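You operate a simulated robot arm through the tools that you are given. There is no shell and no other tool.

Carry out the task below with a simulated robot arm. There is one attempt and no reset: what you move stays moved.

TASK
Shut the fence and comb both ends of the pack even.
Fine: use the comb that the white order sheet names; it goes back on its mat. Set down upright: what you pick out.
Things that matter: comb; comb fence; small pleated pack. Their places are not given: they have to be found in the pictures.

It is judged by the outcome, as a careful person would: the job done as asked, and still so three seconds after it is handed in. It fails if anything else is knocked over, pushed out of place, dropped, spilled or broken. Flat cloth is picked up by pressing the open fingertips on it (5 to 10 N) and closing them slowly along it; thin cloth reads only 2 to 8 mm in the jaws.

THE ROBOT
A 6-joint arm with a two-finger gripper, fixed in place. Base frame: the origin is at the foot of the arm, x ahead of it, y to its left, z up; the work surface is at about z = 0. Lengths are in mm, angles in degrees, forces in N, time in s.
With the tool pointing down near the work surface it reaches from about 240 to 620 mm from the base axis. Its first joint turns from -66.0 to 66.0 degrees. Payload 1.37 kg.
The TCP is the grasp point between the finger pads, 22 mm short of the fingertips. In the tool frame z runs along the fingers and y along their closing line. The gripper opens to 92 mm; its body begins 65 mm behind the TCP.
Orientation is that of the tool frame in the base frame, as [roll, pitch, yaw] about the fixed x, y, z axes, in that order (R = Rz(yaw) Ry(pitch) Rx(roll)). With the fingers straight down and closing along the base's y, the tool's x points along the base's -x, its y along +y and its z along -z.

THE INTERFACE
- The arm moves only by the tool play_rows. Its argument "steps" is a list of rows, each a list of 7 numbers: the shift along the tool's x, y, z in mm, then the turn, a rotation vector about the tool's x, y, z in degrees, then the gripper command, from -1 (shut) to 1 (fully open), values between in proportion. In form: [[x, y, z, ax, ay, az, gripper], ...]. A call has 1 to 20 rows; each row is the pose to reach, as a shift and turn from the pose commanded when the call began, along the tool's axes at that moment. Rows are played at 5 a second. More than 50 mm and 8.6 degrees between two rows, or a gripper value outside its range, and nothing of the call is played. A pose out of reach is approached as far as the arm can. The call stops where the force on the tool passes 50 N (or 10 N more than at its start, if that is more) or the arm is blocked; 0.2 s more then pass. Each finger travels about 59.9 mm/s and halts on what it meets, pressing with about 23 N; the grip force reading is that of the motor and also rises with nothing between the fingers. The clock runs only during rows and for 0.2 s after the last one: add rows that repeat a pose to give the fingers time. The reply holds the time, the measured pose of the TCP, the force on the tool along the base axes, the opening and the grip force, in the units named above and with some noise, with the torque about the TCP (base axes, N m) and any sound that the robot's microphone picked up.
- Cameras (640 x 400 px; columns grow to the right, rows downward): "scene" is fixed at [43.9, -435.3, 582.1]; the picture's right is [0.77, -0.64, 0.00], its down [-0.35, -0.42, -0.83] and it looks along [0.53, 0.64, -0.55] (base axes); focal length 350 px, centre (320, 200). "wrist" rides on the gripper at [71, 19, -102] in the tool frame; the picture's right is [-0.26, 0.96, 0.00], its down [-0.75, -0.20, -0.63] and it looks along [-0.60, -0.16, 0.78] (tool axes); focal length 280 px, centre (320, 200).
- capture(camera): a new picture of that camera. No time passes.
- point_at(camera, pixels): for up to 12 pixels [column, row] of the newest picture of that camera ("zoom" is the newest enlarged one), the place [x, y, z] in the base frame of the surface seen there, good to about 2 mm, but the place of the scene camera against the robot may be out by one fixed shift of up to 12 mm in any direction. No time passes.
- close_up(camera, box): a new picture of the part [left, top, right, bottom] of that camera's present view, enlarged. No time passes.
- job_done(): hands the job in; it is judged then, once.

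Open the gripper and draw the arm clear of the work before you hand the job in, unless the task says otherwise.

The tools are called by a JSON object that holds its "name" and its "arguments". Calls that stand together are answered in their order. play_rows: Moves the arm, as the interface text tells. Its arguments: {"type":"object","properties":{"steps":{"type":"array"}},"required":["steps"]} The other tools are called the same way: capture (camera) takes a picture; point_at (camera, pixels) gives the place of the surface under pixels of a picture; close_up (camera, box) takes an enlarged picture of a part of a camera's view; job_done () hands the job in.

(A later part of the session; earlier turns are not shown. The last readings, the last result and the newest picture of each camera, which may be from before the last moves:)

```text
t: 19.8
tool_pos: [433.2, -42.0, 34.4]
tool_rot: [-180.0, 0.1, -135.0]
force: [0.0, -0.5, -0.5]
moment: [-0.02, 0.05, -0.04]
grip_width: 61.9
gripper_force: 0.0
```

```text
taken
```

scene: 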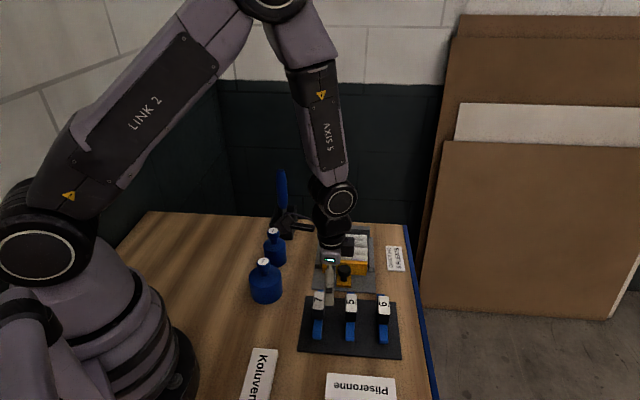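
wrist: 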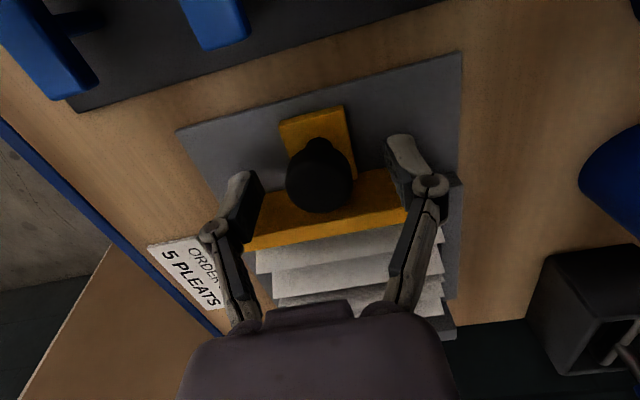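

Both fingers straddle the knob and are just short of the fence face. I push forward in 2 mm steps and watch the force.

{"name": "play_rows", "arguments": {"steps": [[-2, 0, 0, 0, 0, 0, 0.35], [-4, 0, 0, 0, 0, 0, 0.35], [-6, 0, 0, 0, 0, 0, 0.35], [-8, 0, 0, 0, 0, 0, 0.35], [-10, 0, 0, 0, 0, 0, 0.35], [-12, 0, 0, 0, 0, 0, 0.35]]}}

{"name": "capture", "arguments": {"camera": "wrist"}}

```text
t: 21.2
tool_pos: [440.4, -33.4, 35.2]
tool_rot: [-179.9, 0.1, -135.0]
force: [-2.2, -3.1, 0.8]
moment: [0.0, 0.04, 0.11]
grip_width: 62.3
gripper_force: 0.0
```

```text
taken
```

wrist: 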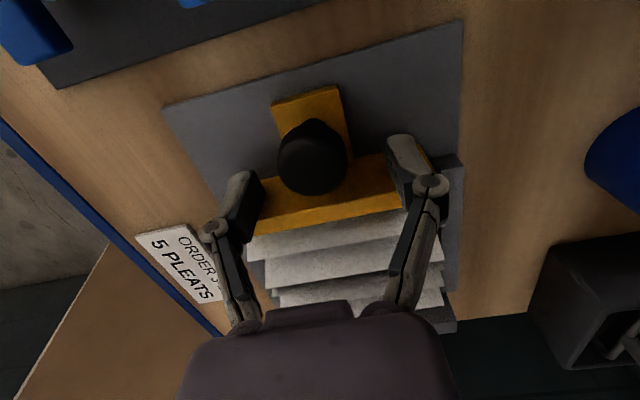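

Contact is just beginning (≈4 N). I continue in 1.5 mm steps.

{"name": "play_rows", "arguments": {"steps": [[-1.5, 0, 0, 0, 0, 0, 0.35], [-3, 0, 0, 0, 0, 0, 0.35], [-4.5, 0, 0, 0, 0, 0, 0.35], [-6, 0, 0, 0, 0, 0, 0.35], [-6, 0, 0, 0, 0, 0, 0.35]]}}

{"name": "close_up", "arguments": {"camera": "scene", "box": [290, 210, 420, 291]}}

```text
t: 22.1
tool_pos: [441.3, -34.3, 33.7]
tool_rot: [179.6, -0.5, -135.0]
force: [-3.8, -7.2, 2.4]
moment: [0.09, 0.01, 0.16]
grip_width: 62.2
gripper_force: 0.0
stopped in row 4: the force on the tool passed its limit at 54 N (the readings are from after the stop); the commanded pose is now the measured one
```

```text
4.92 times, centred on (355, 250) of scene
```

zoom: 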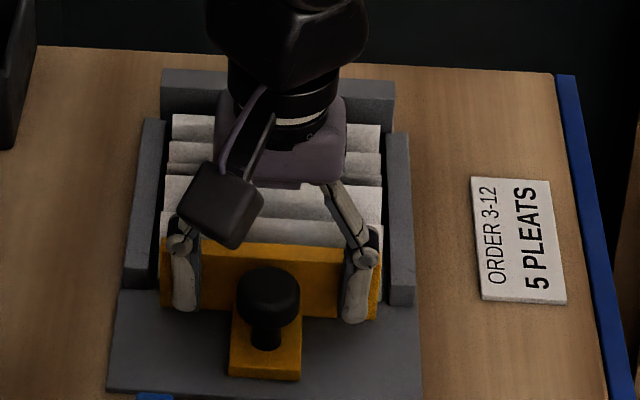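

Force spiked to 54 N with almost no motion, so the fence is at a hard stop. I measure where it stands now.

{"name": "capture", "arguments": {"camera": "wrist"}}

{"name": "close_up", "arguments": {"camera": "wrist", "box": [200, 60, 480, 260]}}

{"name": "point_at", "arguments": {"camera": "wrist", "pixels": [[310, 155], [290, 192], [340, 181], [290, 225], [340, 213], [345, 230], [350, 245], [350, 262], [350, 255], [350, 270], [435, 162], [455, 158]]}}

```text
taken
```

wrist: 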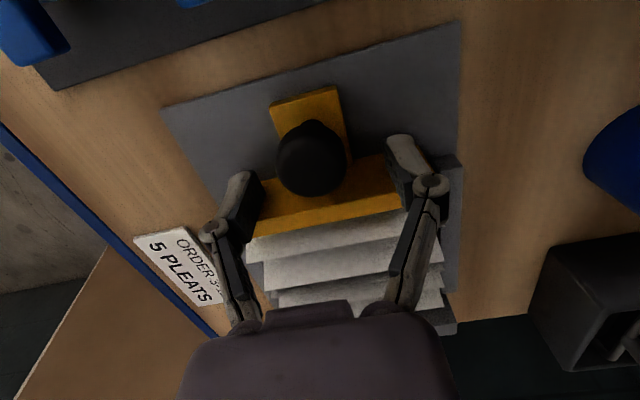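

```text
2.00 times, centred on (340, 160) of wrist
```

zoom: 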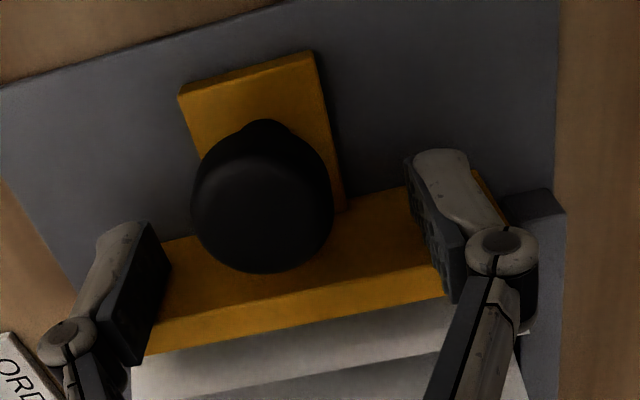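

```text
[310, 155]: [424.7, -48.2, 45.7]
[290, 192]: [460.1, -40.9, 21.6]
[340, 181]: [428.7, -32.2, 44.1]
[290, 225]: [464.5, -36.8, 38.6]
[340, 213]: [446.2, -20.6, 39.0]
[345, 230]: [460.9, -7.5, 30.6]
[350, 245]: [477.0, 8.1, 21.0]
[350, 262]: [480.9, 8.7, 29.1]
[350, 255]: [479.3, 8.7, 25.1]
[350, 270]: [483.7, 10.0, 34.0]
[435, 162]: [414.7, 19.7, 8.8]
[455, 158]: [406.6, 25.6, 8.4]
```

The fence front is at u≈296, about 30 mm travel, flush with the wall ends at u≈307 and firmly stopped: that is shut. I back the fingers off, lift, and check it stays.

{"name": "play_rows", "arguments": {"steps": [[3, 0, 0, 0, 0, 0, 0.35], [10, 0, 0, 0, 0, 0, 0.35], [10, 0, -15, 0, 0, 0, 0.35], [10, 0, -45, 0, 0, 0, 0.35], [10, 0, -75, 0, 0, 0, 0.35], [-10, 0, -95, 0, 0, 0, 0.6], [-10, 0, -95, 0, 0, 0, 1]]}}

{"name": "capture", "arguments": {"camera": "wrist"}}

{"name": "close_up", "arguments": {"camera": "scene", "box": [290, 210, 420, 291]}}

```text
t: 23.7
tool_pos: [448.8, -27.1, 129.6]
tool_rot: [179.7, -0.4, -135.1]
force: [-0.3, 0.0, 0.1]
moment: [-0.02, 0.0, 0.01]
grip_width: 92.0
gripper_force: 0.0
```

```text
taken
```

wrist: 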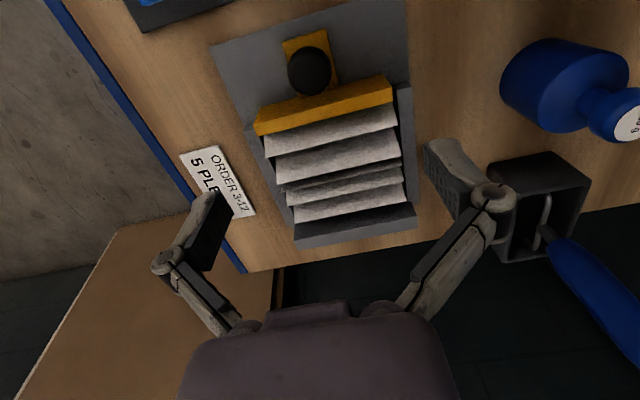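

```text
4.92 times, centred on (355, 250) of scene
```

zoom: 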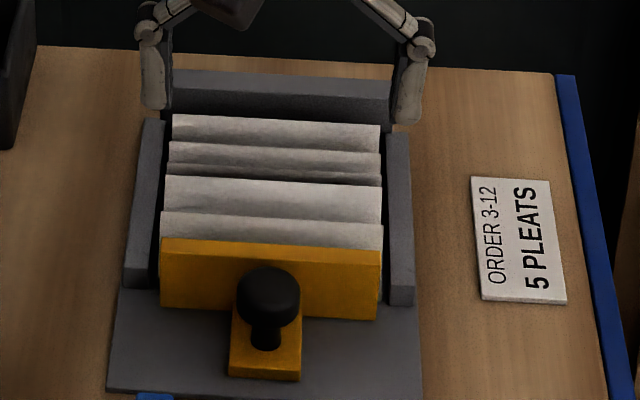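

The fence stays shut and the wrist view now shows the whole pack unobstructed. I zoom in and measure peaks at both ends.

{"name": "close_up", "arguments": {"camera": "wrist", "box": [235, 70, 435, 250]}}

```text
2.22 times, centred on (335, 160) of wrist
```

zoom: 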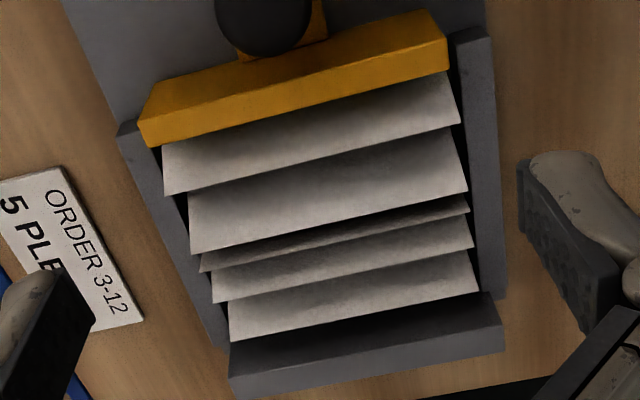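

{"name": "point_at", "arguments": {"camera": "zoom", "pixels": [[185, 186], [210, 244], [220, 266], [233, 295], [250, 333], [182, 170], [205, 205], [212, 259], [230, 280], [250, 310], [150, 140], [300, 340]]}}

{"name": "point_at", "arguments": {"camera": "zoom", "pixels": [[440, 127], [448, 191], [450, 213], [455, 248], [460, 292], [440, 110], [440, 150], [450, 206], [455, 230], [460, 268], [440, 60], [440, 330]]}}

{"name": "point_at", "arguments": {"camera": "zoom", "pixels": [[320, 155], [330, 217], [335, 240], [345, 270], [350, 313], [320, 165], [330, 228], [335, 248], [345, 280], [352, 330], [370, 350], [375, 370]]}}

```text
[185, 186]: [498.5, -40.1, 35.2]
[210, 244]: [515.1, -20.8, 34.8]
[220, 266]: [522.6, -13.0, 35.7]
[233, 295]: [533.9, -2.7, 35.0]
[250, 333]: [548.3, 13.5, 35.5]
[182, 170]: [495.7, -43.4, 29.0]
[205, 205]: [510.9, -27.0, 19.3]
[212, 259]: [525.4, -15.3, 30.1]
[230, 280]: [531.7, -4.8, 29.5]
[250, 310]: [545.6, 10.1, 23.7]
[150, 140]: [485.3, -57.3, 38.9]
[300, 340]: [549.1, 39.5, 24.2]
```

```text
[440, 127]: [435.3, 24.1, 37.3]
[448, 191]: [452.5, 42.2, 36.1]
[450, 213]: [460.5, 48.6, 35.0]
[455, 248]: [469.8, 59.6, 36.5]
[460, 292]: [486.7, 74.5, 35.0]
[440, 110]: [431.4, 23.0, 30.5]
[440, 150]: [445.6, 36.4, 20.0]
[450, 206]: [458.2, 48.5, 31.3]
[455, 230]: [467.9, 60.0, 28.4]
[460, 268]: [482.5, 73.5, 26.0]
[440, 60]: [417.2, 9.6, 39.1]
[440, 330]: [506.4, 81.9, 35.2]
```

```text
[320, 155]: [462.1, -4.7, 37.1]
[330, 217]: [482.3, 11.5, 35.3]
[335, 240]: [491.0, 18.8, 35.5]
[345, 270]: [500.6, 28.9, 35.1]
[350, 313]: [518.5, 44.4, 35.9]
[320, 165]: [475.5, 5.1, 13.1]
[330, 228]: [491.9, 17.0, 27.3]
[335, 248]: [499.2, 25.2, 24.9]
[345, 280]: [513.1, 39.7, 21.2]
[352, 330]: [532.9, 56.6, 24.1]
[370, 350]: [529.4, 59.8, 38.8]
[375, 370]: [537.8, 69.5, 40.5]
```

Peaks lie at u≈324, 349.5, 360.3, 374.7, 397.3 at both ends (even would be ≈18.3 apart). I straighten the small tool tilt and move above comb 5 to measure it for grasping.

{"name": "play_rows", "arguments": {"steps": [[5, 0, -15, 0.35, -0.45, 0, 1], [40, -4, -35, 0.35, -0.45, 0, 1], [80, -9, -45, 0.35, -0.45, 0, 1], [115, -12, -45, 0.35, -0.45, 0, 0.6], [141, -14.6, -40, 0.35, -0.45, 0, 0], [141, -14.6, -40, 0.35, -0.45, 0, 0]]}}

{"name": "capture", "arguments": {"camera": "wrist"}}

{"name": "close_up", "arguments": {"camera": "scene", "box": [290, 260, 418, 360]}}

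```text
t: 25.1
tool_pos: [360.3, -134.1, 168.7]
tool_rot: [-179.8, 0.1, -135.0]
force: [0.1, 0.3, 0.5]
moment: [0.0, 0.0, 0.0]
grip_width: 46.2
gripper_force: 0.1
```

```text
taken
```

wrist: 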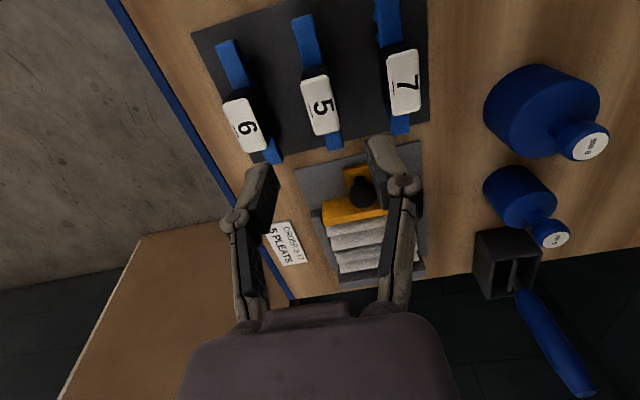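

```text
4.00 times, centred on (354, 310) of scene
```

zoom: 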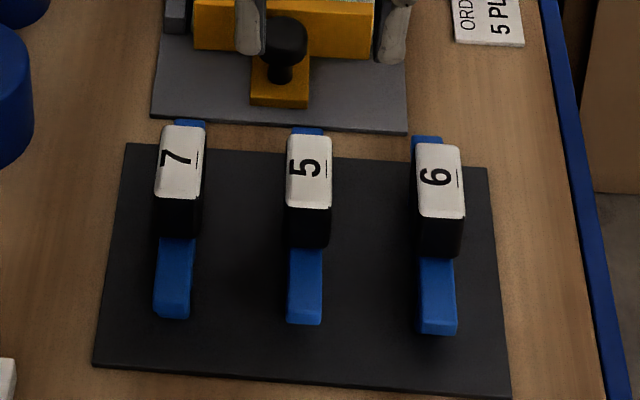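

Comb 5 is at (320,105) in the wrist view. I zoom and measure its handle corners and bar ends for the grasp and for the return.

{"name": "close_up", "arguments": {"camera": "wrist", "box": [250, 0, 390, 160]}}

```text
2.50 times, centred on (320, 80) of wrist
```

zoom: 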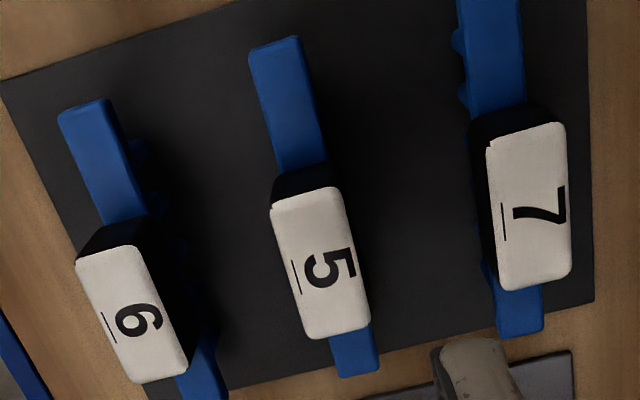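

{"name": "point_at", "arguments": {"camera": "zoom", "pixels": [[320, 262], [276, 212], [335, 196], [308, 330], [367, 320], [275, 48], [255, 60], [297, 42], [355, 370], [342, 372], [375, 365], [300, 150]]}}

{"name": "point_at", "arguments": {"camera": "zoom", "pixels": [[280, 260], [360, 255], [325, 290], [310, 215], [280, 165], [318, 160], [262, 90], [305, 85], [200, 60], [400, 60], [10, 85], [585, 290]]}}

```text
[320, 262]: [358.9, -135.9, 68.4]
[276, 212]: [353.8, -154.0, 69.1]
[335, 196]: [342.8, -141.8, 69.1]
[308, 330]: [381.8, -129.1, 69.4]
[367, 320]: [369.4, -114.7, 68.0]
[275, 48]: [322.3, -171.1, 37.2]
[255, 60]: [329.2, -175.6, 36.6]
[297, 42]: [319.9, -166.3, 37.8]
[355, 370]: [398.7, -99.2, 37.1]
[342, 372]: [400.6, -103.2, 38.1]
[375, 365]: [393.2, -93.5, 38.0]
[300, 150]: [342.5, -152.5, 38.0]
```

```text
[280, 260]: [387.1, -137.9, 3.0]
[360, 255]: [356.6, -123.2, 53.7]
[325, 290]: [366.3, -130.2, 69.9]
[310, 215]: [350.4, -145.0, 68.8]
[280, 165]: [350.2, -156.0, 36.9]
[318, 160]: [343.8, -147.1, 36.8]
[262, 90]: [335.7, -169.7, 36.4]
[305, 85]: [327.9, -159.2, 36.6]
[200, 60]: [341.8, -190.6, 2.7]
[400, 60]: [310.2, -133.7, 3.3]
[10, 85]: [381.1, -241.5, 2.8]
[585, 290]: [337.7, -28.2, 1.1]
```

Comb 5's handle centre is at u≈160, v≈351 (x≈361.3, y≈−135), handle about 20 mm wide, bar 107 mm long at z 37. I correct 1.3 mm sideways and descend to just above.

{"name": "play_rows", "arguments": {"steps": [[0, -1.3, 25, 0, 0, 0, 0], [0, -1.3, 55, 0, 0, 0, 0], [0, -1.3, 70, 0, 0, 0, 0], [0, -1.3, 70, 0, 0, 0, 0]]}}

{"name": "capture", "arguments": {"camera": "wrist"}}

```text
t: 26.1
tool_pos: [360.5, -138.0, 99.2]
tool_rot: [-180.0, 0.1, -135.0]
force: [0.0, 0.1, -0.1]
moment: [0.02, 0.01, -0.02]
grip_width: 46.1
gripper_force: 0.1
```

```text
taken
```

wrist: 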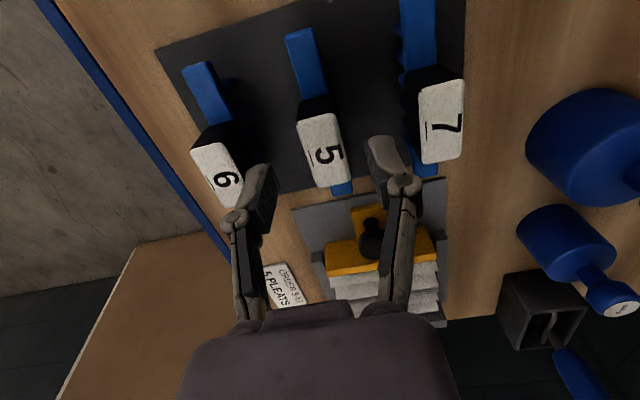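

The tool axis should hit the handle top at pixel (320,151); I zoom on the handle to find its true centre.

{"name": "close_up", "arguments": {"camera": "wrist", "box": [280, 100, 360, 200]}}

{"name": "point_at", "arguments": {"camera": "wrist", "pixels": [[303, 130], [334, 122], [312, 175], [345, 165], [322, 150], [320, 140], [325, 160], [296, 45], [342, 189], [288, 42], [303, 35], [310, 90]]}}

```text
4.00 times, centred on (320, 150) of wrist
```

zoom: 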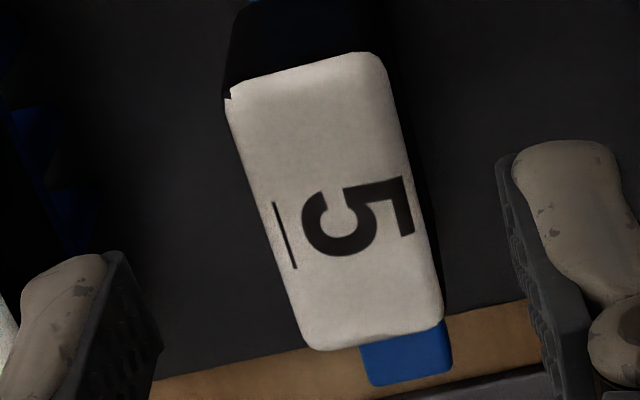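

```text
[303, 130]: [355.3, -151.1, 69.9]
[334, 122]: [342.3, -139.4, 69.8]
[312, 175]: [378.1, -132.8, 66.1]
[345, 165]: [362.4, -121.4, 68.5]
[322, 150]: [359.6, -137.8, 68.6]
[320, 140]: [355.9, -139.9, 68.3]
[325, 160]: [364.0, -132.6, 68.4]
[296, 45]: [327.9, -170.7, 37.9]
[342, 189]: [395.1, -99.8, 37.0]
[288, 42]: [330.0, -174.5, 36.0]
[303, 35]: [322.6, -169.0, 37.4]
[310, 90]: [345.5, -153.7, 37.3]
```

The handle centre is about 2.3 mm to tool +y and 1 mm forward of the tool axis. I correct and lower to TCP z≈61 around the handle.

{"name": "play_rows", "arguments": {"steps": [[-1, 2.3, 0, 0, 0, 0, 0], [-1, 2.3, 15, 0, 0, 0, 0], [-1, 2.3, 28, 0, 0, 0, 0], [-1, 2.3, 37, 0, 0, 0, 0], [-1, 2.3, 37, 0, 0, 0, 0]]}}

{"name": "capture", "arguments": {"camera": "wrist"}}

{"name": "close_up", "arguments": {"camera": "scene", "box": [290, 260, 418, 360]}}

```text
t: 27.3
tool_pos: [360.1, -134.6, 62.5]
tool_rot: [180.0, 0.0, -135.1]
force: [0.0, -0.5, 0.7]
moment: [-0.02, 0.01, 0.0]
grip_width: 46.0
gripper_force: 0.1
```

```text
taken
```

wrist: 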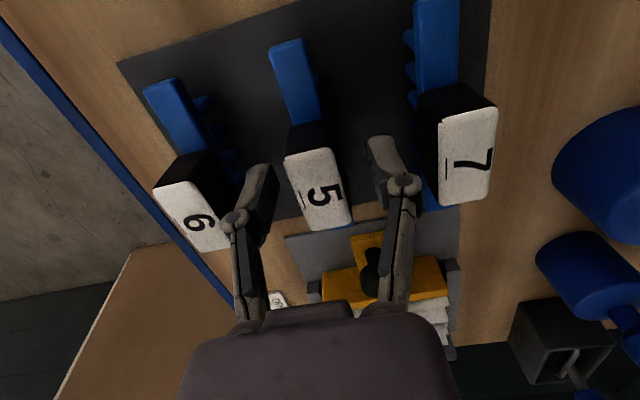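

```text
4.00 times, centred on (354, 310) of scene
```

zoom: 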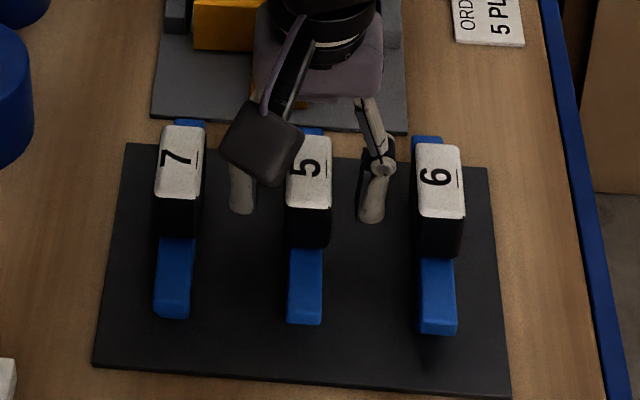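

The scene close-up shows comb 5 centred between the fingers ((243..370) around 308). I close slowly on the handle.

{"name": "play_rows", "arguments": {"steps": [[0, 0, 0, 0, 0, 0, -0.2], [0, 0, 0, 0, 0, 0, -0.4], [0, 0, 0, 0, 0, 0, -0.5], [0, 0, 0, 0, 0, 0, -0.6], [0, 0, 0, 0, 0, 0, -0.7], [0, 0, 0, 0, 0, 0, -0.8], [0, 0, 0, 0, 0, 0, -0.8]]}}

{"name": "capture", "arguments": {"camera": "wrist"}}

```text
t: 28.9
tool_pos: [360.4, -133.8, 63.5]
tool_rot: [-179.9, 0.1, -135.1]
force: [0.4, 0.7, 1.0]
moment: [-0.01, 0.01, 0.0]
grip_width: 21.3
gripper_force: 23.2
```

```text
taken
```

wrist: 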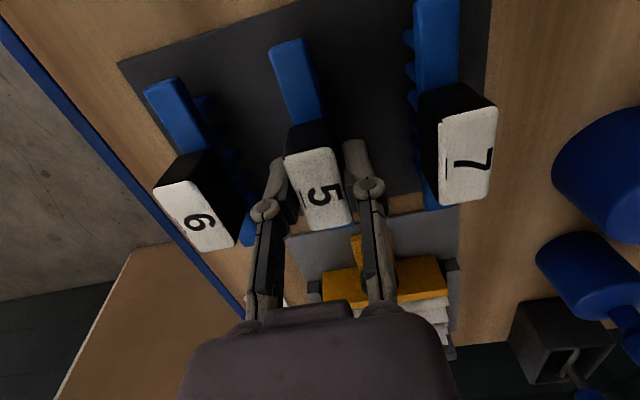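

Comb 5 is held at 21.3 mm. I lift it straight up, then turn it 90° in free air so the scene camera can see the teeth broadside and I can measure them.

{"name": "play_rows", "arguments": {"steps": [[0, 0, -10, 0, 0, 0, -0.8], [0, 0, -30, 0, 0, 0, -0.8], [0, 0, -60, 0, 0, 0, -0.8], [0, 0, -95, 0, 0, 0, -0.8], [0, 0, -130, 0, 0, 0, -0.8], [0, 0, -160, 0, 0, 0, -0.8], [0, 0, -160, 0, 0, 8, -0.8], [0, 0, -160, 0, 0, 16, -0.8], [0, 0, -160, 0, 0, 24, -0.8], [0, 0, -160, 0, 0, 32, -0.8], [0, 0, -160, 0, 0, 40, -0.8], [0, 0, -160, 0, 0, 48, -0.8], [0, 0, -160, 0, 0, 56, -0.8], [0, 0, -160, 0, 0, 64, -0.8], [0, 0, -160, 0, 0, 72, -0.8], [0, 0, -160, 0, 0, 80, -0.8], [0, 0, -160, 0, 0, 88, -0.8], [0, 0, -160, 0, 0, 90, -0.8], [0, 0, -160, 0, 0, 90, -0.8]]}}

{"name": "capture", "arguments": {"camera": "scene"}}

{"name": "capture", "arguments": {"camera": "wrist"}}

```text
t: 32.9
tool_pos: [360.3, -134.6, 222.7]
tool_rot: [179.9, 0.1, 134.9]
force: [-0.6, -0.3, -0.4]
moment: [0.01, 0.0, -0.02]
grip_width: 21.0
gripper_force: 22.6
```

```text
taken
```

scene: 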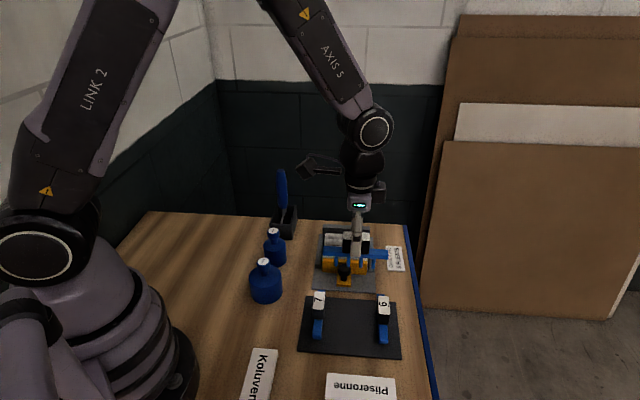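

```text
taken
```

wrist: 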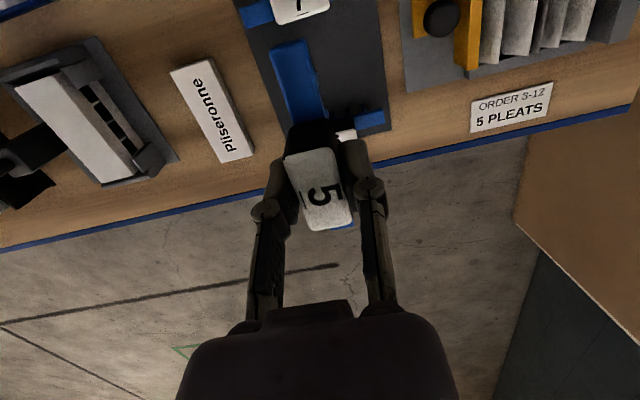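

The comb now hangs broadside to the scene camera near (355,255). I take an enlarged picture of it.

{"name": "close_up", "arguments": {"camera": "scene", "box": [315, 220, 405, 290]}}

```text
5.71 times, centred on (360, 255) of scene
```

zoom: 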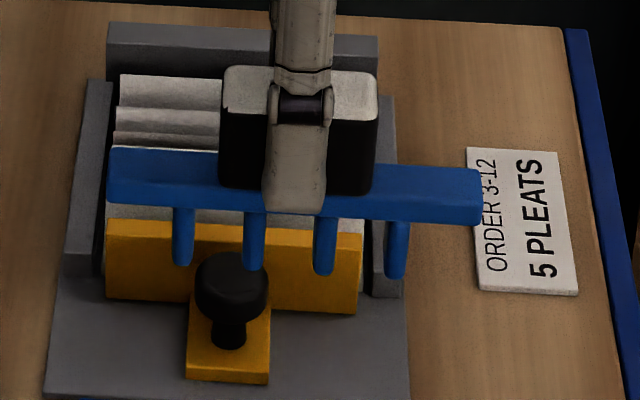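

Comb 5 has four evenly spaced teeth at zoom x≈184, 254, 325, 397 on a bar from 107 to 482. I measure them for pitch and centring relative to the bar.

{"name": "point_at", "arguments": {"camera": "zoom", "pixels": [[110, 180], [478, 200], [184, 235], [254, 240], [325, 245], [397, 250], [184, 262], [397, 274], [237, 160], [365, 160], [184, 210], [397, 225]]}}

{"name": "close_up", "arguments": {"camera": "scene", "box": [328, 230, 408, 275]}}

```text
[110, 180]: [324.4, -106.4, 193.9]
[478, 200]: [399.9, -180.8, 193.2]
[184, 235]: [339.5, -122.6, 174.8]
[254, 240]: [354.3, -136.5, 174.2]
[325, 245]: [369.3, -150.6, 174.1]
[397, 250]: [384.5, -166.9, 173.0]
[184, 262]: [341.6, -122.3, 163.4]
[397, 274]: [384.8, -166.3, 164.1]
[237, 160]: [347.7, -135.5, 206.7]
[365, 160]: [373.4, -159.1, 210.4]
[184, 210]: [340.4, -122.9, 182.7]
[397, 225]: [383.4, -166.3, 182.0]
```

```text
8.00 times, centred on (368, 252) of scene
```

zoom: 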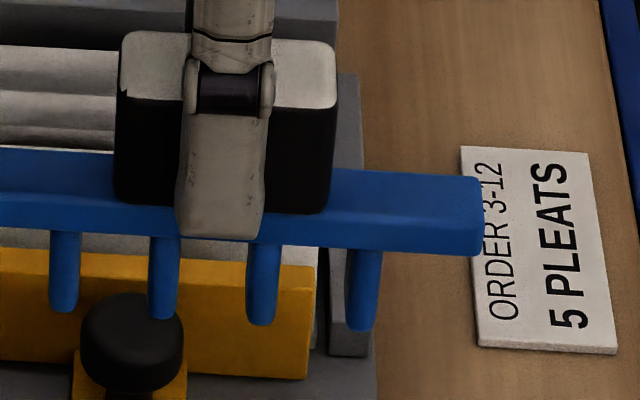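

The pitch is about 20.5 mm, teeth centred on the 107 mm bar, which just fits the 110 mm box between fence and back wall. I turn back and carry the comb to hover above the −v end of the pack (u≈363, v≈300).

{"name": "play_rows", "arguments": {"steps": [[4, 17, 0, 0, 0, -7.5, -0.8], [8, 34, 0, 0, 0, -15, -0.8], [12, 51, 0, 0, 0, -22.5, -0.8], [16, 68, 0, 0, 0, -30, -0.8], [20, 85, 0, 0, 0, -37.5, -0.8], [25, 102, 0, 0, 0, -45, -0.8], [29, 119, 0, 0, 0, -52.5, -0.8], [33, 136, 0, 0, 0, -60, -0.8], [37, 153, 0, 0, 0, -67.5, -0.8], [42, 170, 0, 0, 0, -75, -0.8], [46, 187, 0, 0, 0, -82.5, -0.8], [50, 203, 0, 0, 0, -90, -0.8], [50, 203, 30, 0, 0, -90, -0.8], [50, 203, 60, 0, 0, -90, -0.8], [50, 203, 60, 0, 0, -90, -0.8]]}}

{"name": "capture", "arguments": {"camera": "wrist"}}

{"name": "capture", "arguments": {"camera": "scene"}}

```text
t: 36.1
tool_pos: [468.3, 45.4, 161.9]
tool_rot: [-180.0, 0.2, -134.9]
force: [-0.3, -0.4, -0.9]
moment: [-0.01, 0.0, -0.02]
grip_width: 21.4
gripper_force: 22.9
```

```text
taken
```

wrist: 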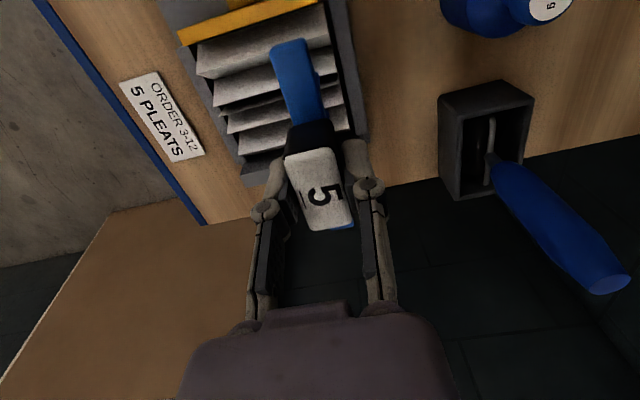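

```text
taken
```

scene: 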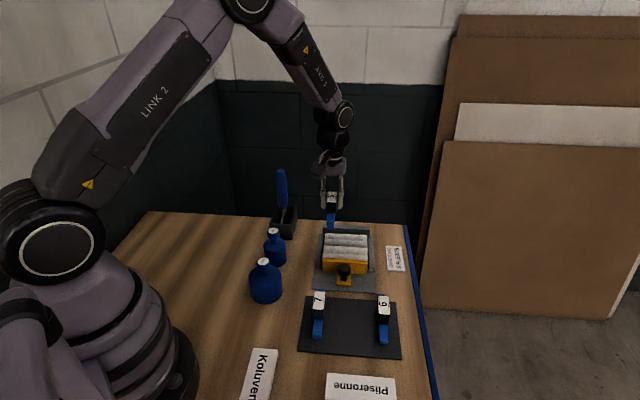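

The comb hovers over the −v end. I lower to TCP z≈110 (tips near z≈50, still above everything) and measure comb against pack.

{"name": "play_rows", "arguments": {"steps": [[0, 0, 20, 0, 0, 0, -0.8], [0, 0, 40, 0, 0, 0, -0.8], [0, 0, 52, 0, 0, 0, -0.8], [0, 0, 52, 0, 0, 0, -0.8]]}}

{"name": "capture", "arguments": {"camera": "wrist"}}

{"name": "close_up", "arguments": {"camera": "wrist", "box": [150, 0, 390, 240]}}

{"name": "close_up", "arguments": {"camera": "scene", "box": [290, 190, 400, 290]}}

```text
t: 37.1
tool_pos: [468.8, 44.2, 111.2]
tool_rot: [-179.8, 0.1, -135.2]
force: [0.0, -0.1, -0.7]
moment: [0.01, 0.05, -0.01]
grip_width: 21.4
gripper_force: 22.3
```

```text
taken
```

wrist: 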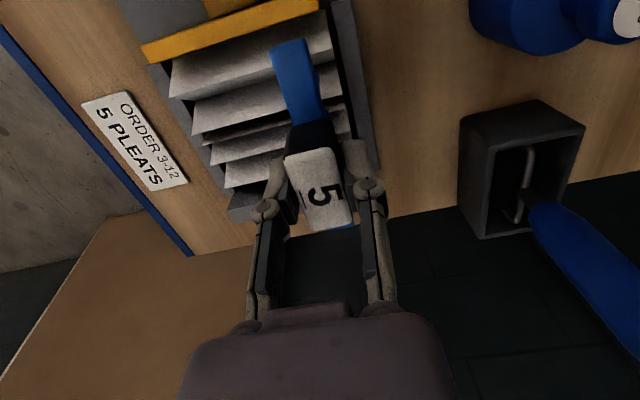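

```text
1.67 times, centred on (270, 120) of wrist
```

zoom: 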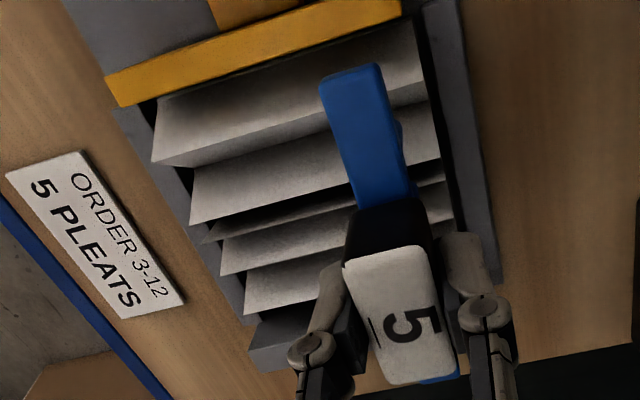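

```text
4.00 times, centred on (345, 240) of scene
```

zoom: 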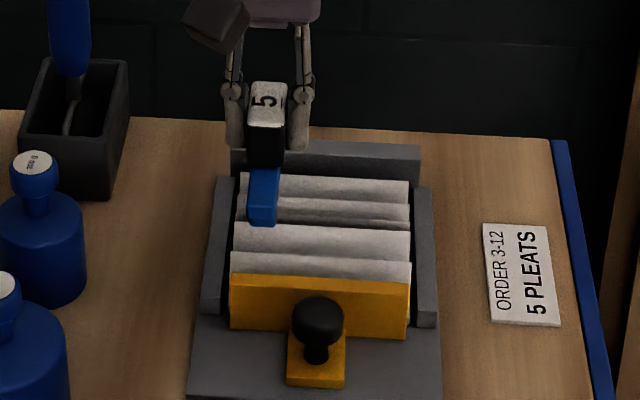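

I measure the bar's near and far ends in tighter zooms, along with the fence edge and peaks.

{"name": "close_up", "arguments": {"camera": "wrist", "box": [260, 20, 360, 120]}}

{"name": "point_at", "arguments": {"camera": "wrist", "pixels": [[280, 50], [303, 43], [291, 46], [293, 52], [300, 80], [285, 70], [310, 68], [348, 227], [352, 226], [344, 229], [320, 190], [150, 50]]}}

{"name": "point_at", "arguments": {"camera": "wrist", "pixels": [[230, 83], [245, 120], [250, 133], [250, 152], [258, 176], [230, 40], [300, 15], [150, 60], [240, 79], [240, 121], [240, 155], [240, 180]]}}

```text
4.00 times, centred on (310, 70) of wrist
```

zoom: 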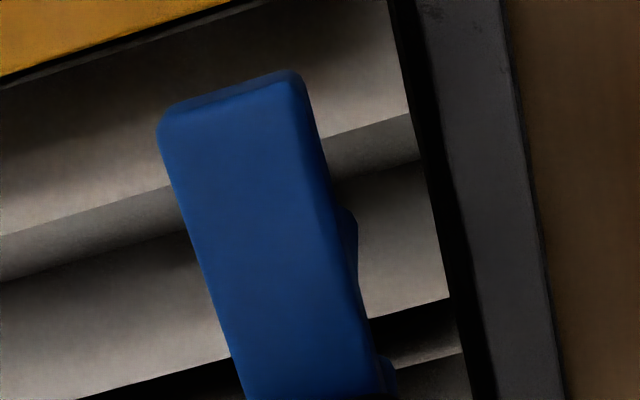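

```text
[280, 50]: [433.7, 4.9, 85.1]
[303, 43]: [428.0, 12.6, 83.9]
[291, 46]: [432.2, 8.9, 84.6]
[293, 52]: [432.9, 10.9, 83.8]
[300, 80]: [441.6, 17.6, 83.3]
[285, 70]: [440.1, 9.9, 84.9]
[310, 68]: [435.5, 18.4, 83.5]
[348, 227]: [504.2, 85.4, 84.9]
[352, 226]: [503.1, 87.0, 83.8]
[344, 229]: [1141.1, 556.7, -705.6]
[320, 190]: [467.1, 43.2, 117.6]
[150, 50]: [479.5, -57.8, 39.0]
```

```text
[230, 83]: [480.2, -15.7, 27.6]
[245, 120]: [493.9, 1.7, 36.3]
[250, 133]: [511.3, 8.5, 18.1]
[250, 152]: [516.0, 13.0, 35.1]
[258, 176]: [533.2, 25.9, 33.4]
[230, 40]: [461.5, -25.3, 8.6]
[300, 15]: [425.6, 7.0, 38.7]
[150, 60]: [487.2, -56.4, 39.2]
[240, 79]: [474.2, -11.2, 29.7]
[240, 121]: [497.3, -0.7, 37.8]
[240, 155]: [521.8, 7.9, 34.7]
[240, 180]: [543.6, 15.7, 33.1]
```

I take finer zooms on the two bar ends and sample several edge points to average out the noise.

{"name": "close_up", "arguments": {"camera": "wrist", "box": [330, 200, 370, 240]}}

{"name": "point_at", "arguments": {"camera": "wrist", "pixels": [[272, 48], [276, 46.5], [280, 45.5], [284, 44.5], [288, 43.2], [292, 42], [296, 40.8], [300, 40], [274, 49], [282, 46.5], [290, 44], [298, 42]]}}

{"name": "point_at", "arguments": {"camera": "wrist", "pixels": [[346, 227], [348, 228], [350, 227], [352, 227], [354, 226], [350, 225], [352, 225], [354, 225], [347, 228.5], [353, 228], [355, 224], [349, 226]]}}

```text
10.00 times, centred on (350, 220) of wrist
```

zoom: 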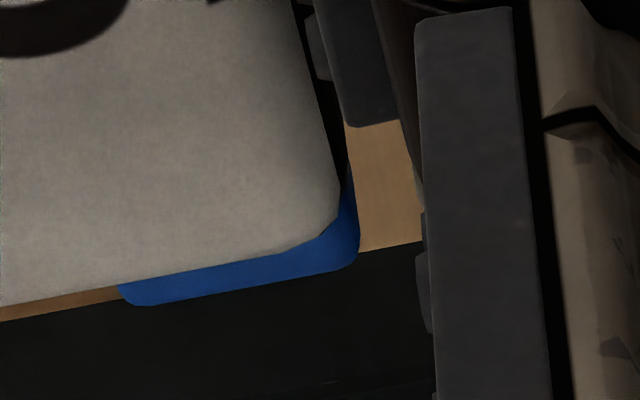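

```text
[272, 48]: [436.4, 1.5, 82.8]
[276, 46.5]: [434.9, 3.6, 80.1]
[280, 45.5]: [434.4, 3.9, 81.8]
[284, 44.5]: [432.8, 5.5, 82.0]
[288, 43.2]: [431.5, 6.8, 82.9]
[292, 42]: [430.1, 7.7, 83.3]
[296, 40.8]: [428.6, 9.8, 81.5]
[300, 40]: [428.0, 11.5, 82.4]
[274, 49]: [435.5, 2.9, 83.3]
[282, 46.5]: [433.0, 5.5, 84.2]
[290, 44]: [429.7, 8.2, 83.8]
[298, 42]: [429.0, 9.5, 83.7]
```

```text
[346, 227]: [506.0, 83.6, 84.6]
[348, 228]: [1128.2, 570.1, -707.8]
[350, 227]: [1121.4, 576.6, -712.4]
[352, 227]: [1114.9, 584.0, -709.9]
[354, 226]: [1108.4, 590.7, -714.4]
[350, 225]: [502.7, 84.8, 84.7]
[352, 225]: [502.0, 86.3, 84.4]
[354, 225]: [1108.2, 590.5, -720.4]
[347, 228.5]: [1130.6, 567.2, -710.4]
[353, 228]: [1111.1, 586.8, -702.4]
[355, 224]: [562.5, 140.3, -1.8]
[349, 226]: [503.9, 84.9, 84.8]
```

Bar spans u≈309.6–417 (centre 363.3); the best entry centre between peaks B (350) and D (374.7) is ≈362.4. I shift −0.9 mm in u and lower 14 mm, to just above the peaks.

{"name": "play_rows", "arguments": {"steps": [[0.9, 0, 4, 0, 0, 0, -0.8], [0.9, 0, 8, 0, 0, 0, -0.8], [0.9, 0, 12, 0, 0, 0, -0.8], [0.9, 0, 14, 0, 0, 0, -0.8], [0.9, 0, 14, 0, 0, 0, -0.8]]}}

{"name": "close_up", "arguments": {"camera": "wrist", "box": [260, 20, 360, 120]}}

{"name": "close_up", "arguments": {"camera": "scene", "box": [310, 210, 390, 270]}}

```text
t: 38.3
tool_pos: [467.6, 43.2, 97.5]
tool_rot: [-179.8, 0.1, -135.0]
force: [0.3, -1.3, -1.3]
moment: [0.0, 0.03, 0.0]
grip_width: 21.3
gripper_force: 22.9
```

```text
4.00 times, centred on (310, 70) of wrist
```

zoom: 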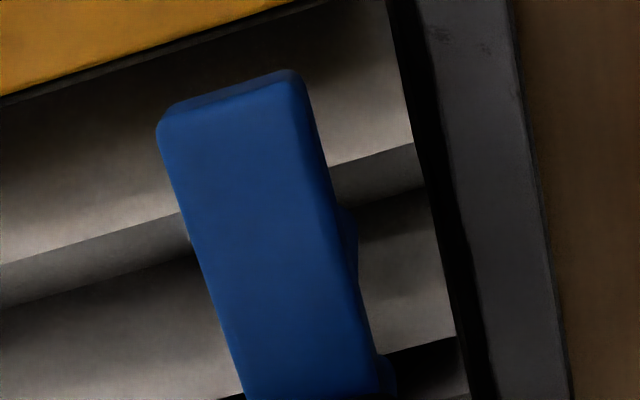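

```text
6.67 times, centred on (350, 240) of scene
```

zoom: 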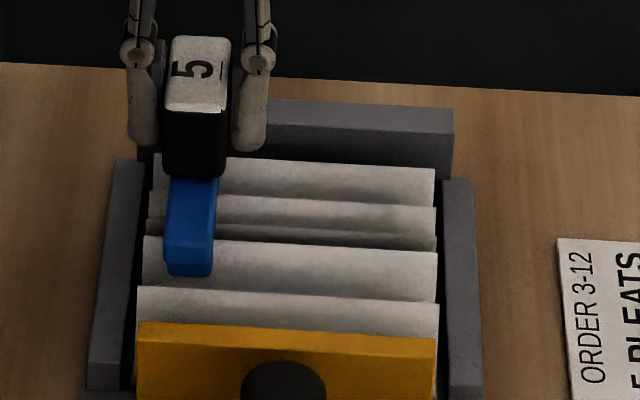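

Two teeth are visible beside the bar at zoom (350,230) and (385,370). I zoom tighter to see the tooth tips relative to the crests.

{"name": "close_up", "arguments": {"camera": "wrist", "box": [300, 50, 350, 130]}}

{"name": "point_at", "arguments": {"camera": "zoom", "pixels": [[320, 200], [340, 150], [360, 200], [345, 235], [400, 150], [400, 60], [450, 250], [430, 330], [440, 300], [330, 330], [470, 330], [380, 260]]}}

```text
5.00 times, centred on (325, 90) of wrist
```

zoom: 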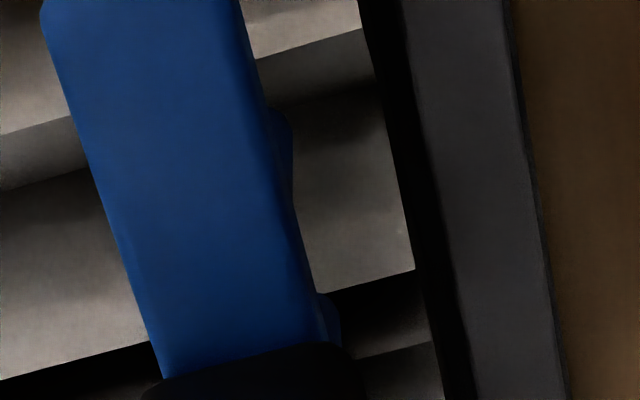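

```text
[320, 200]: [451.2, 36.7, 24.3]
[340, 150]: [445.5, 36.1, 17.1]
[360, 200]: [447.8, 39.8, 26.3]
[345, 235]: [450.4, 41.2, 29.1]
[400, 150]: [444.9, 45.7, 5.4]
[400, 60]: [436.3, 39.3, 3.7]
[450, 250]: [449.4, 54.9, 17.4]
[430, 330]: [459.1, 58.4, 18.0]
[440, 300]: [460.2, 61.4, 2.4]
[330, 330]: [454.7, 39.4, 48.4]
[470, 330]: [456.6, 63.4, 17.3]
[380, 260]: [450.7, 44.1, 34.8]
```

I query points directly on the visible tooth flanks and on crest B next to them.

{"name": "point_at", "arguments": {"camera": "zoom", "pixels": [[328, 300], [332, 310], [336, 325], [338, 340], [334, 300], [283, 120], [287, 135], [289, 155], [288, 170], [340, 286], [360, 280], [390, 272]]}}

{"name": "close_up", "arguments": {"camera": "wrist", "box": [320, 95, 350, 125]}}

```text
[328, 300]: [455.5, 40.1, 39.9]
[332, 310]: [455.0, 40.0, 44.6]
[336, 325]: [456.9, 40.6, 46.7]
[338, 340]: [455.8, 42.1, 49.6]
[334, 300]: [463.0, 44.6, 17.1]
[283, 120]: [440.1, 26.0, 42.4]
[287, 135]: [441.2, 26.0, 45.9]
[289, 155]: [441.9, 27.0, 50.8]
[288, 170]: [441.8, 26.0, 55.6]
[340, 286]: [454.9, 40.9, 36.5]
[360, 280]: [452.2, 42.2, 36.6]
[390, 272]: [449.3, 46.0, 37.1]
```

```text
13.33 times, centred on (335, 110) of wrist
```

zoom: 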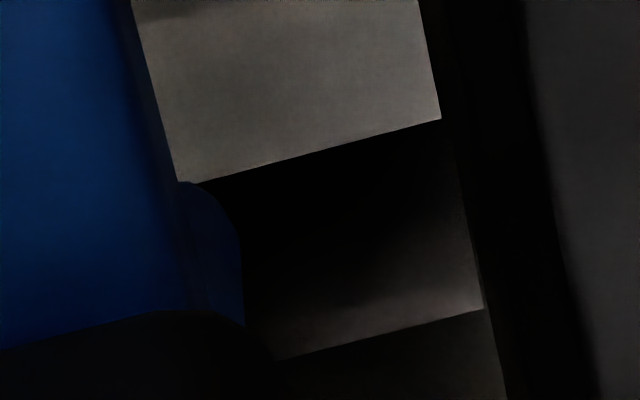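

Tooth 2 appears at u≈351.6, crest B at 350.2 and crest D at ≈374.7, so +0.5 mm centres the margins. I shift +0.5 mm and lower 3 mm in small steps while watching force.

{"name": "play_rows", "arguments": {"steps": [[-0.5, 0, 0, 0, 0, 0, -0.8], [-0.5, 0, 1, 0, 0, 0, -0.8], [-0.5, 0, 2, 0, 0, 0, -0.8], [-0.5, 0, 3, 0, 0, 0, -0.8], [-0.5, 0, 3, 0, 0, 0, -0.8]]}}

{"name": "close_up", "arguments": {"camera": "wrist", "box": [300, 50, 350, 130]}}

```text
t: 39.5
tool_pos: [468.9, 45.6, 93.6]
tool_rot: [179.9, 0.1, -135.1]
force: [-0.2, 0.2, -1.4]
moment: [-0.01, 0.02, 0.01]
grip_width: 21.0
gripper_force: 23.3
```

```text
5.00 times, centred on (325, 90) of wrist
```

zoom: 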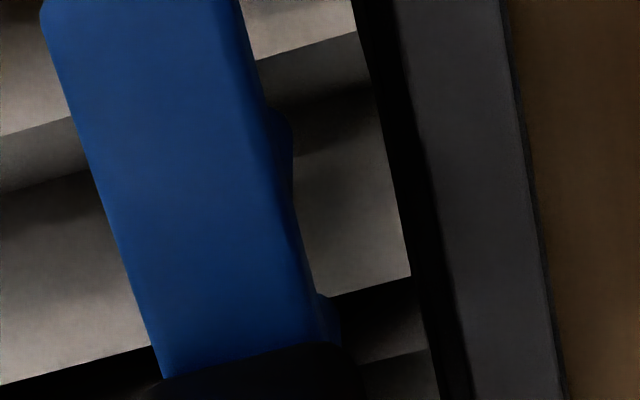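

No contact force yet and tooth 2 sits beyond crest B. I lower 3 mm more in 1 mm steps.

{"name": "play_rows", "arguments": {"steps": [[0, 0, 1, 0, 0, 0, -0.8], [0, 0, 2, 0, 0, 0, -0.8], [0, 0, 3, 0, 0, 0, -0.8], [0, 0, 3, 0, 0, 0, -0.8]]}}

{"name": "close_up", "arguments": {"camera": "wrist", "box": [300, 50, 350, 130]}}

{"name": "close_up", "arguments": {"camera": "scene", "box": [310, 210, 390, 270]}}

```text
t: 40.5
tool_pos: [467.9, 43.6, 90.6]
tool_rot: [180.0, 0.1, -135.1]
force: [-0.8, -0.5, -0.1]
moment: [0.02, -0.03, 0.01]
grip_width: 21.1
gripper_force: 23.2
```

```text
5.00 times, centred on (325, 90) of wrist
```

zoom: 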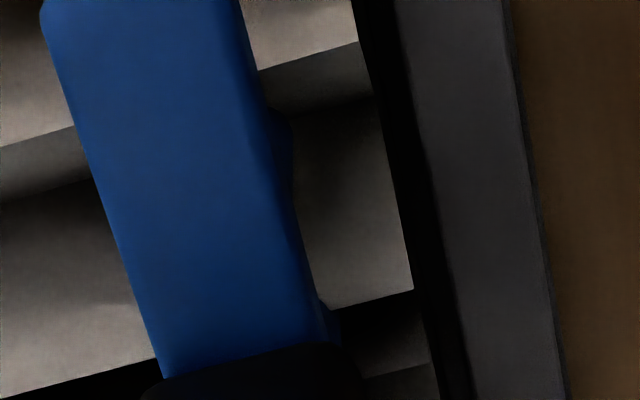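

```text
6.67 times, centred on (350, 240) of scene
```

zoom: 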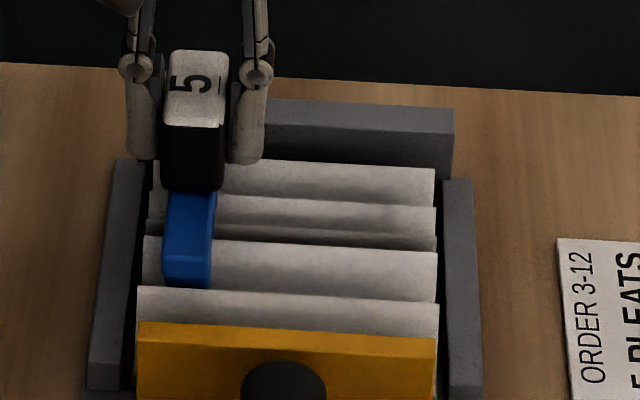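

The tips are now inside the valleys (tooth 2 passes behind crest B) with no force. I continue down 6 mm while easing the comb 1 mm back to the box centre.

{"name": "play_rows", "arguments": {"steps": [[0.2, 0, 1, 0, 0, 0, -0.8], [0.4, 0, 2, 0, 0, 0, -0.8], [0.6, 0, 3, 0, 0, 0, -0.8], [0.8, 0, 4, 0, 0, 0, -0.8], [1, 0, 5, 0, 0, 0, -0.8], [1, 0, 6, 0, 0, 0, -0.8], [1, 0, 6, 0, 0, 0, -0.8]]}}

{"name": "close_up", "arguments": {"camera": "wrist", "box": [260, 20, 360, 120]}}

{"name": "close_up", "arguments": {"camera": "scene", "box": [310, 210, 390, 270]}}

```text
t: 42.1
tool_pos: [468.5, 43.1, 85.0]
tool_rot: [-179.9, 0.1, -135.1]
force: [0.2, 0.8, -1.3]
moment: [-0.03, 0.0, -0.03]
grip_width: 21.1
gripper_force: 22.8
```

```text
4.00 times, centred on (310, 70) of wrist
```

zoom: 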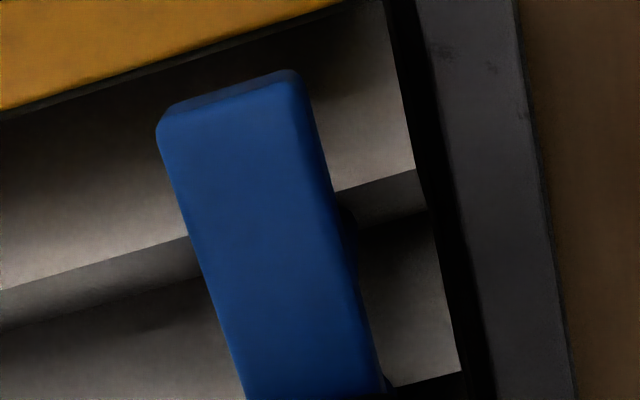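

```text
6.67 times, centred on (350, 240) of scene
```

zoom: 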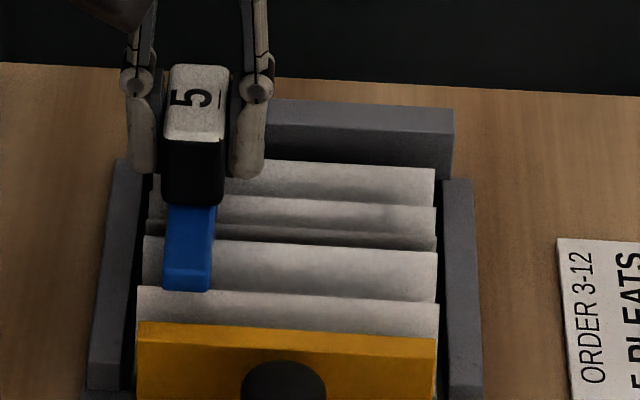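

Still no resistance at tips ≈ z 25. I zoom in on the teeth to see what they are doing to the crests.

{"name": "close_up", "arguments": {"camera": "wrist", "box": [315, 60, 365, 140]}}

{"name": "close_up", "arguments": {"camera": "wrist", "box": [180, 40, 300, 200]}}

{"name": "close_up", "arguments": {"camera": "scene", "box": [322, 225, 362, 255]}}

```text
5.00 times, centred on (340, 100) of wrist
```

zoom: 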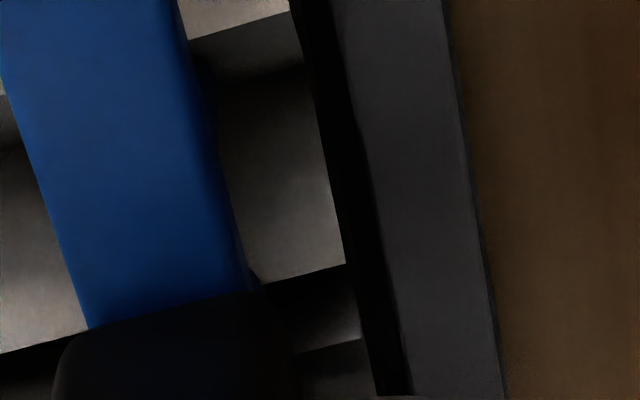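

```text
2.50 times, centred on (240, 120) of wrist
```

zoom: 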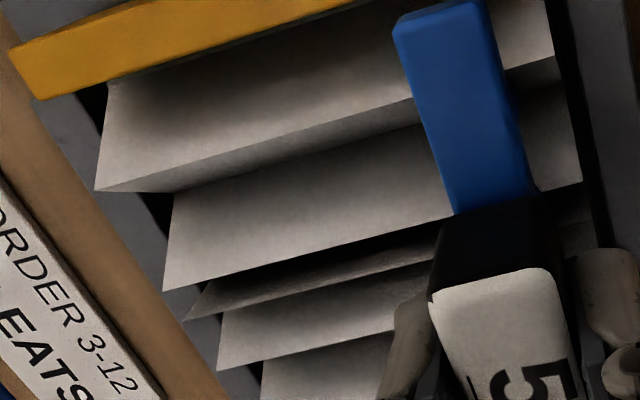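

```text
13.33 times, centred on (342, 240) of scene
```

zoom: 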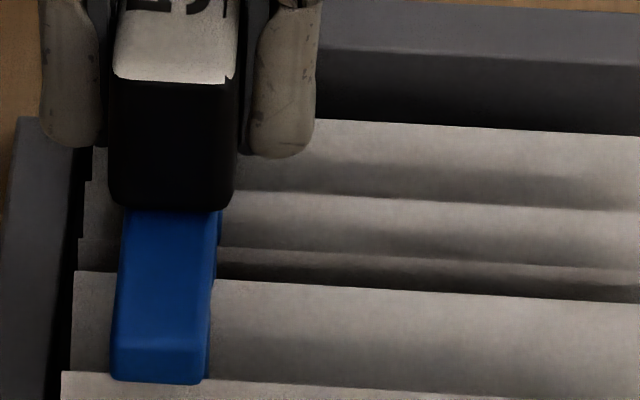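

I need to see exactly where tooth 2 meets crest B, so I zoom much tighter there.

{"name": "close_up", "arguments": {"camera": "wrist", "box": [325, 98, 350, 123]}}

{"name": "close_up", "arguments": {"camera": "wrist", "box": [310, 60, 350, 100]}}

```text
16.00 times, centred on (338, 110) of wrist
```

zoom: 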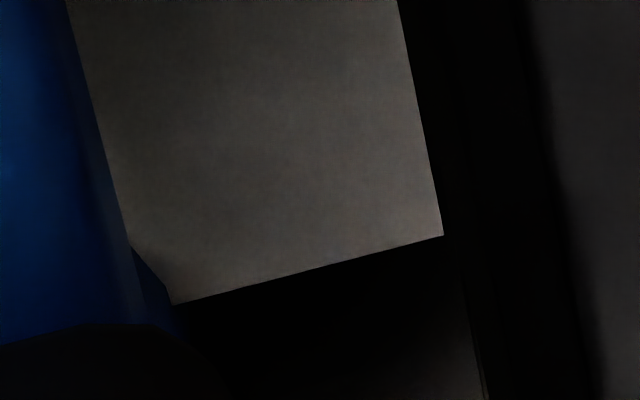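

```text
10.00 times, centred on (330, 80) of wrist
```

zoom: 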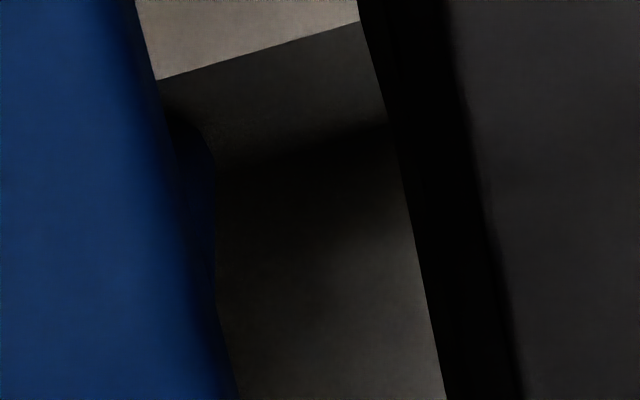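

The tooth simply overlaps crest B visually with no force, so I continue down; first I check the bar ends against the fence face and back wall.

{"name": "point_at", "arguments": {"camera": "wrist", "pixels": [[272, 48], [276, 46.5], [280, 45.5], [284, 44.5], [288, 43.2], [292, 42], [296, 40.8], [346, 227], [349, 226], [351, 225], [345, 227.3], [348, 226.3]]}}

{"name": "close_up", "arguments": {"camera": "wrist", "box": [160, 0, 360, 125]}}

```text
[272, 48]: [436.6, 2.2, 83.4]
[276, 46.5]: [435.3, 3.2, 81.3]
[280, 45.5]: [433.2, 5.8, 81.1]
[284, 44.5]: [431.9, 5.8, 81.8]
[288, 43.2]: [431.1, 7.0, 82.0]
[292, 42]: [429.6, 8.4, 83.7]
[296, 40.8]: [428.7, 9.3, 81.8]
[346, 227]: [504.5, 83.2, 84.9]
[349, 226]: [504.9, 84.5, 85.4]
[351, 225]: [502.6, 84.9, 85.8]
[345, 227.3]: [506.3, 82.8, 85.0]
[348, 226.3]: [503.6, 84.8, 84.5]
```

```text
3.20 times, centred on (260, 62) of wrist
```

zoom: 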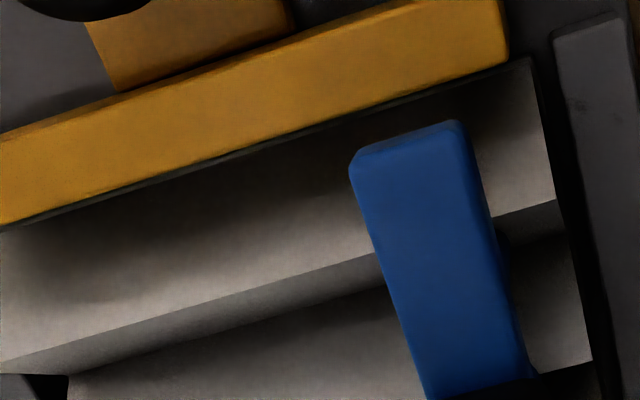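

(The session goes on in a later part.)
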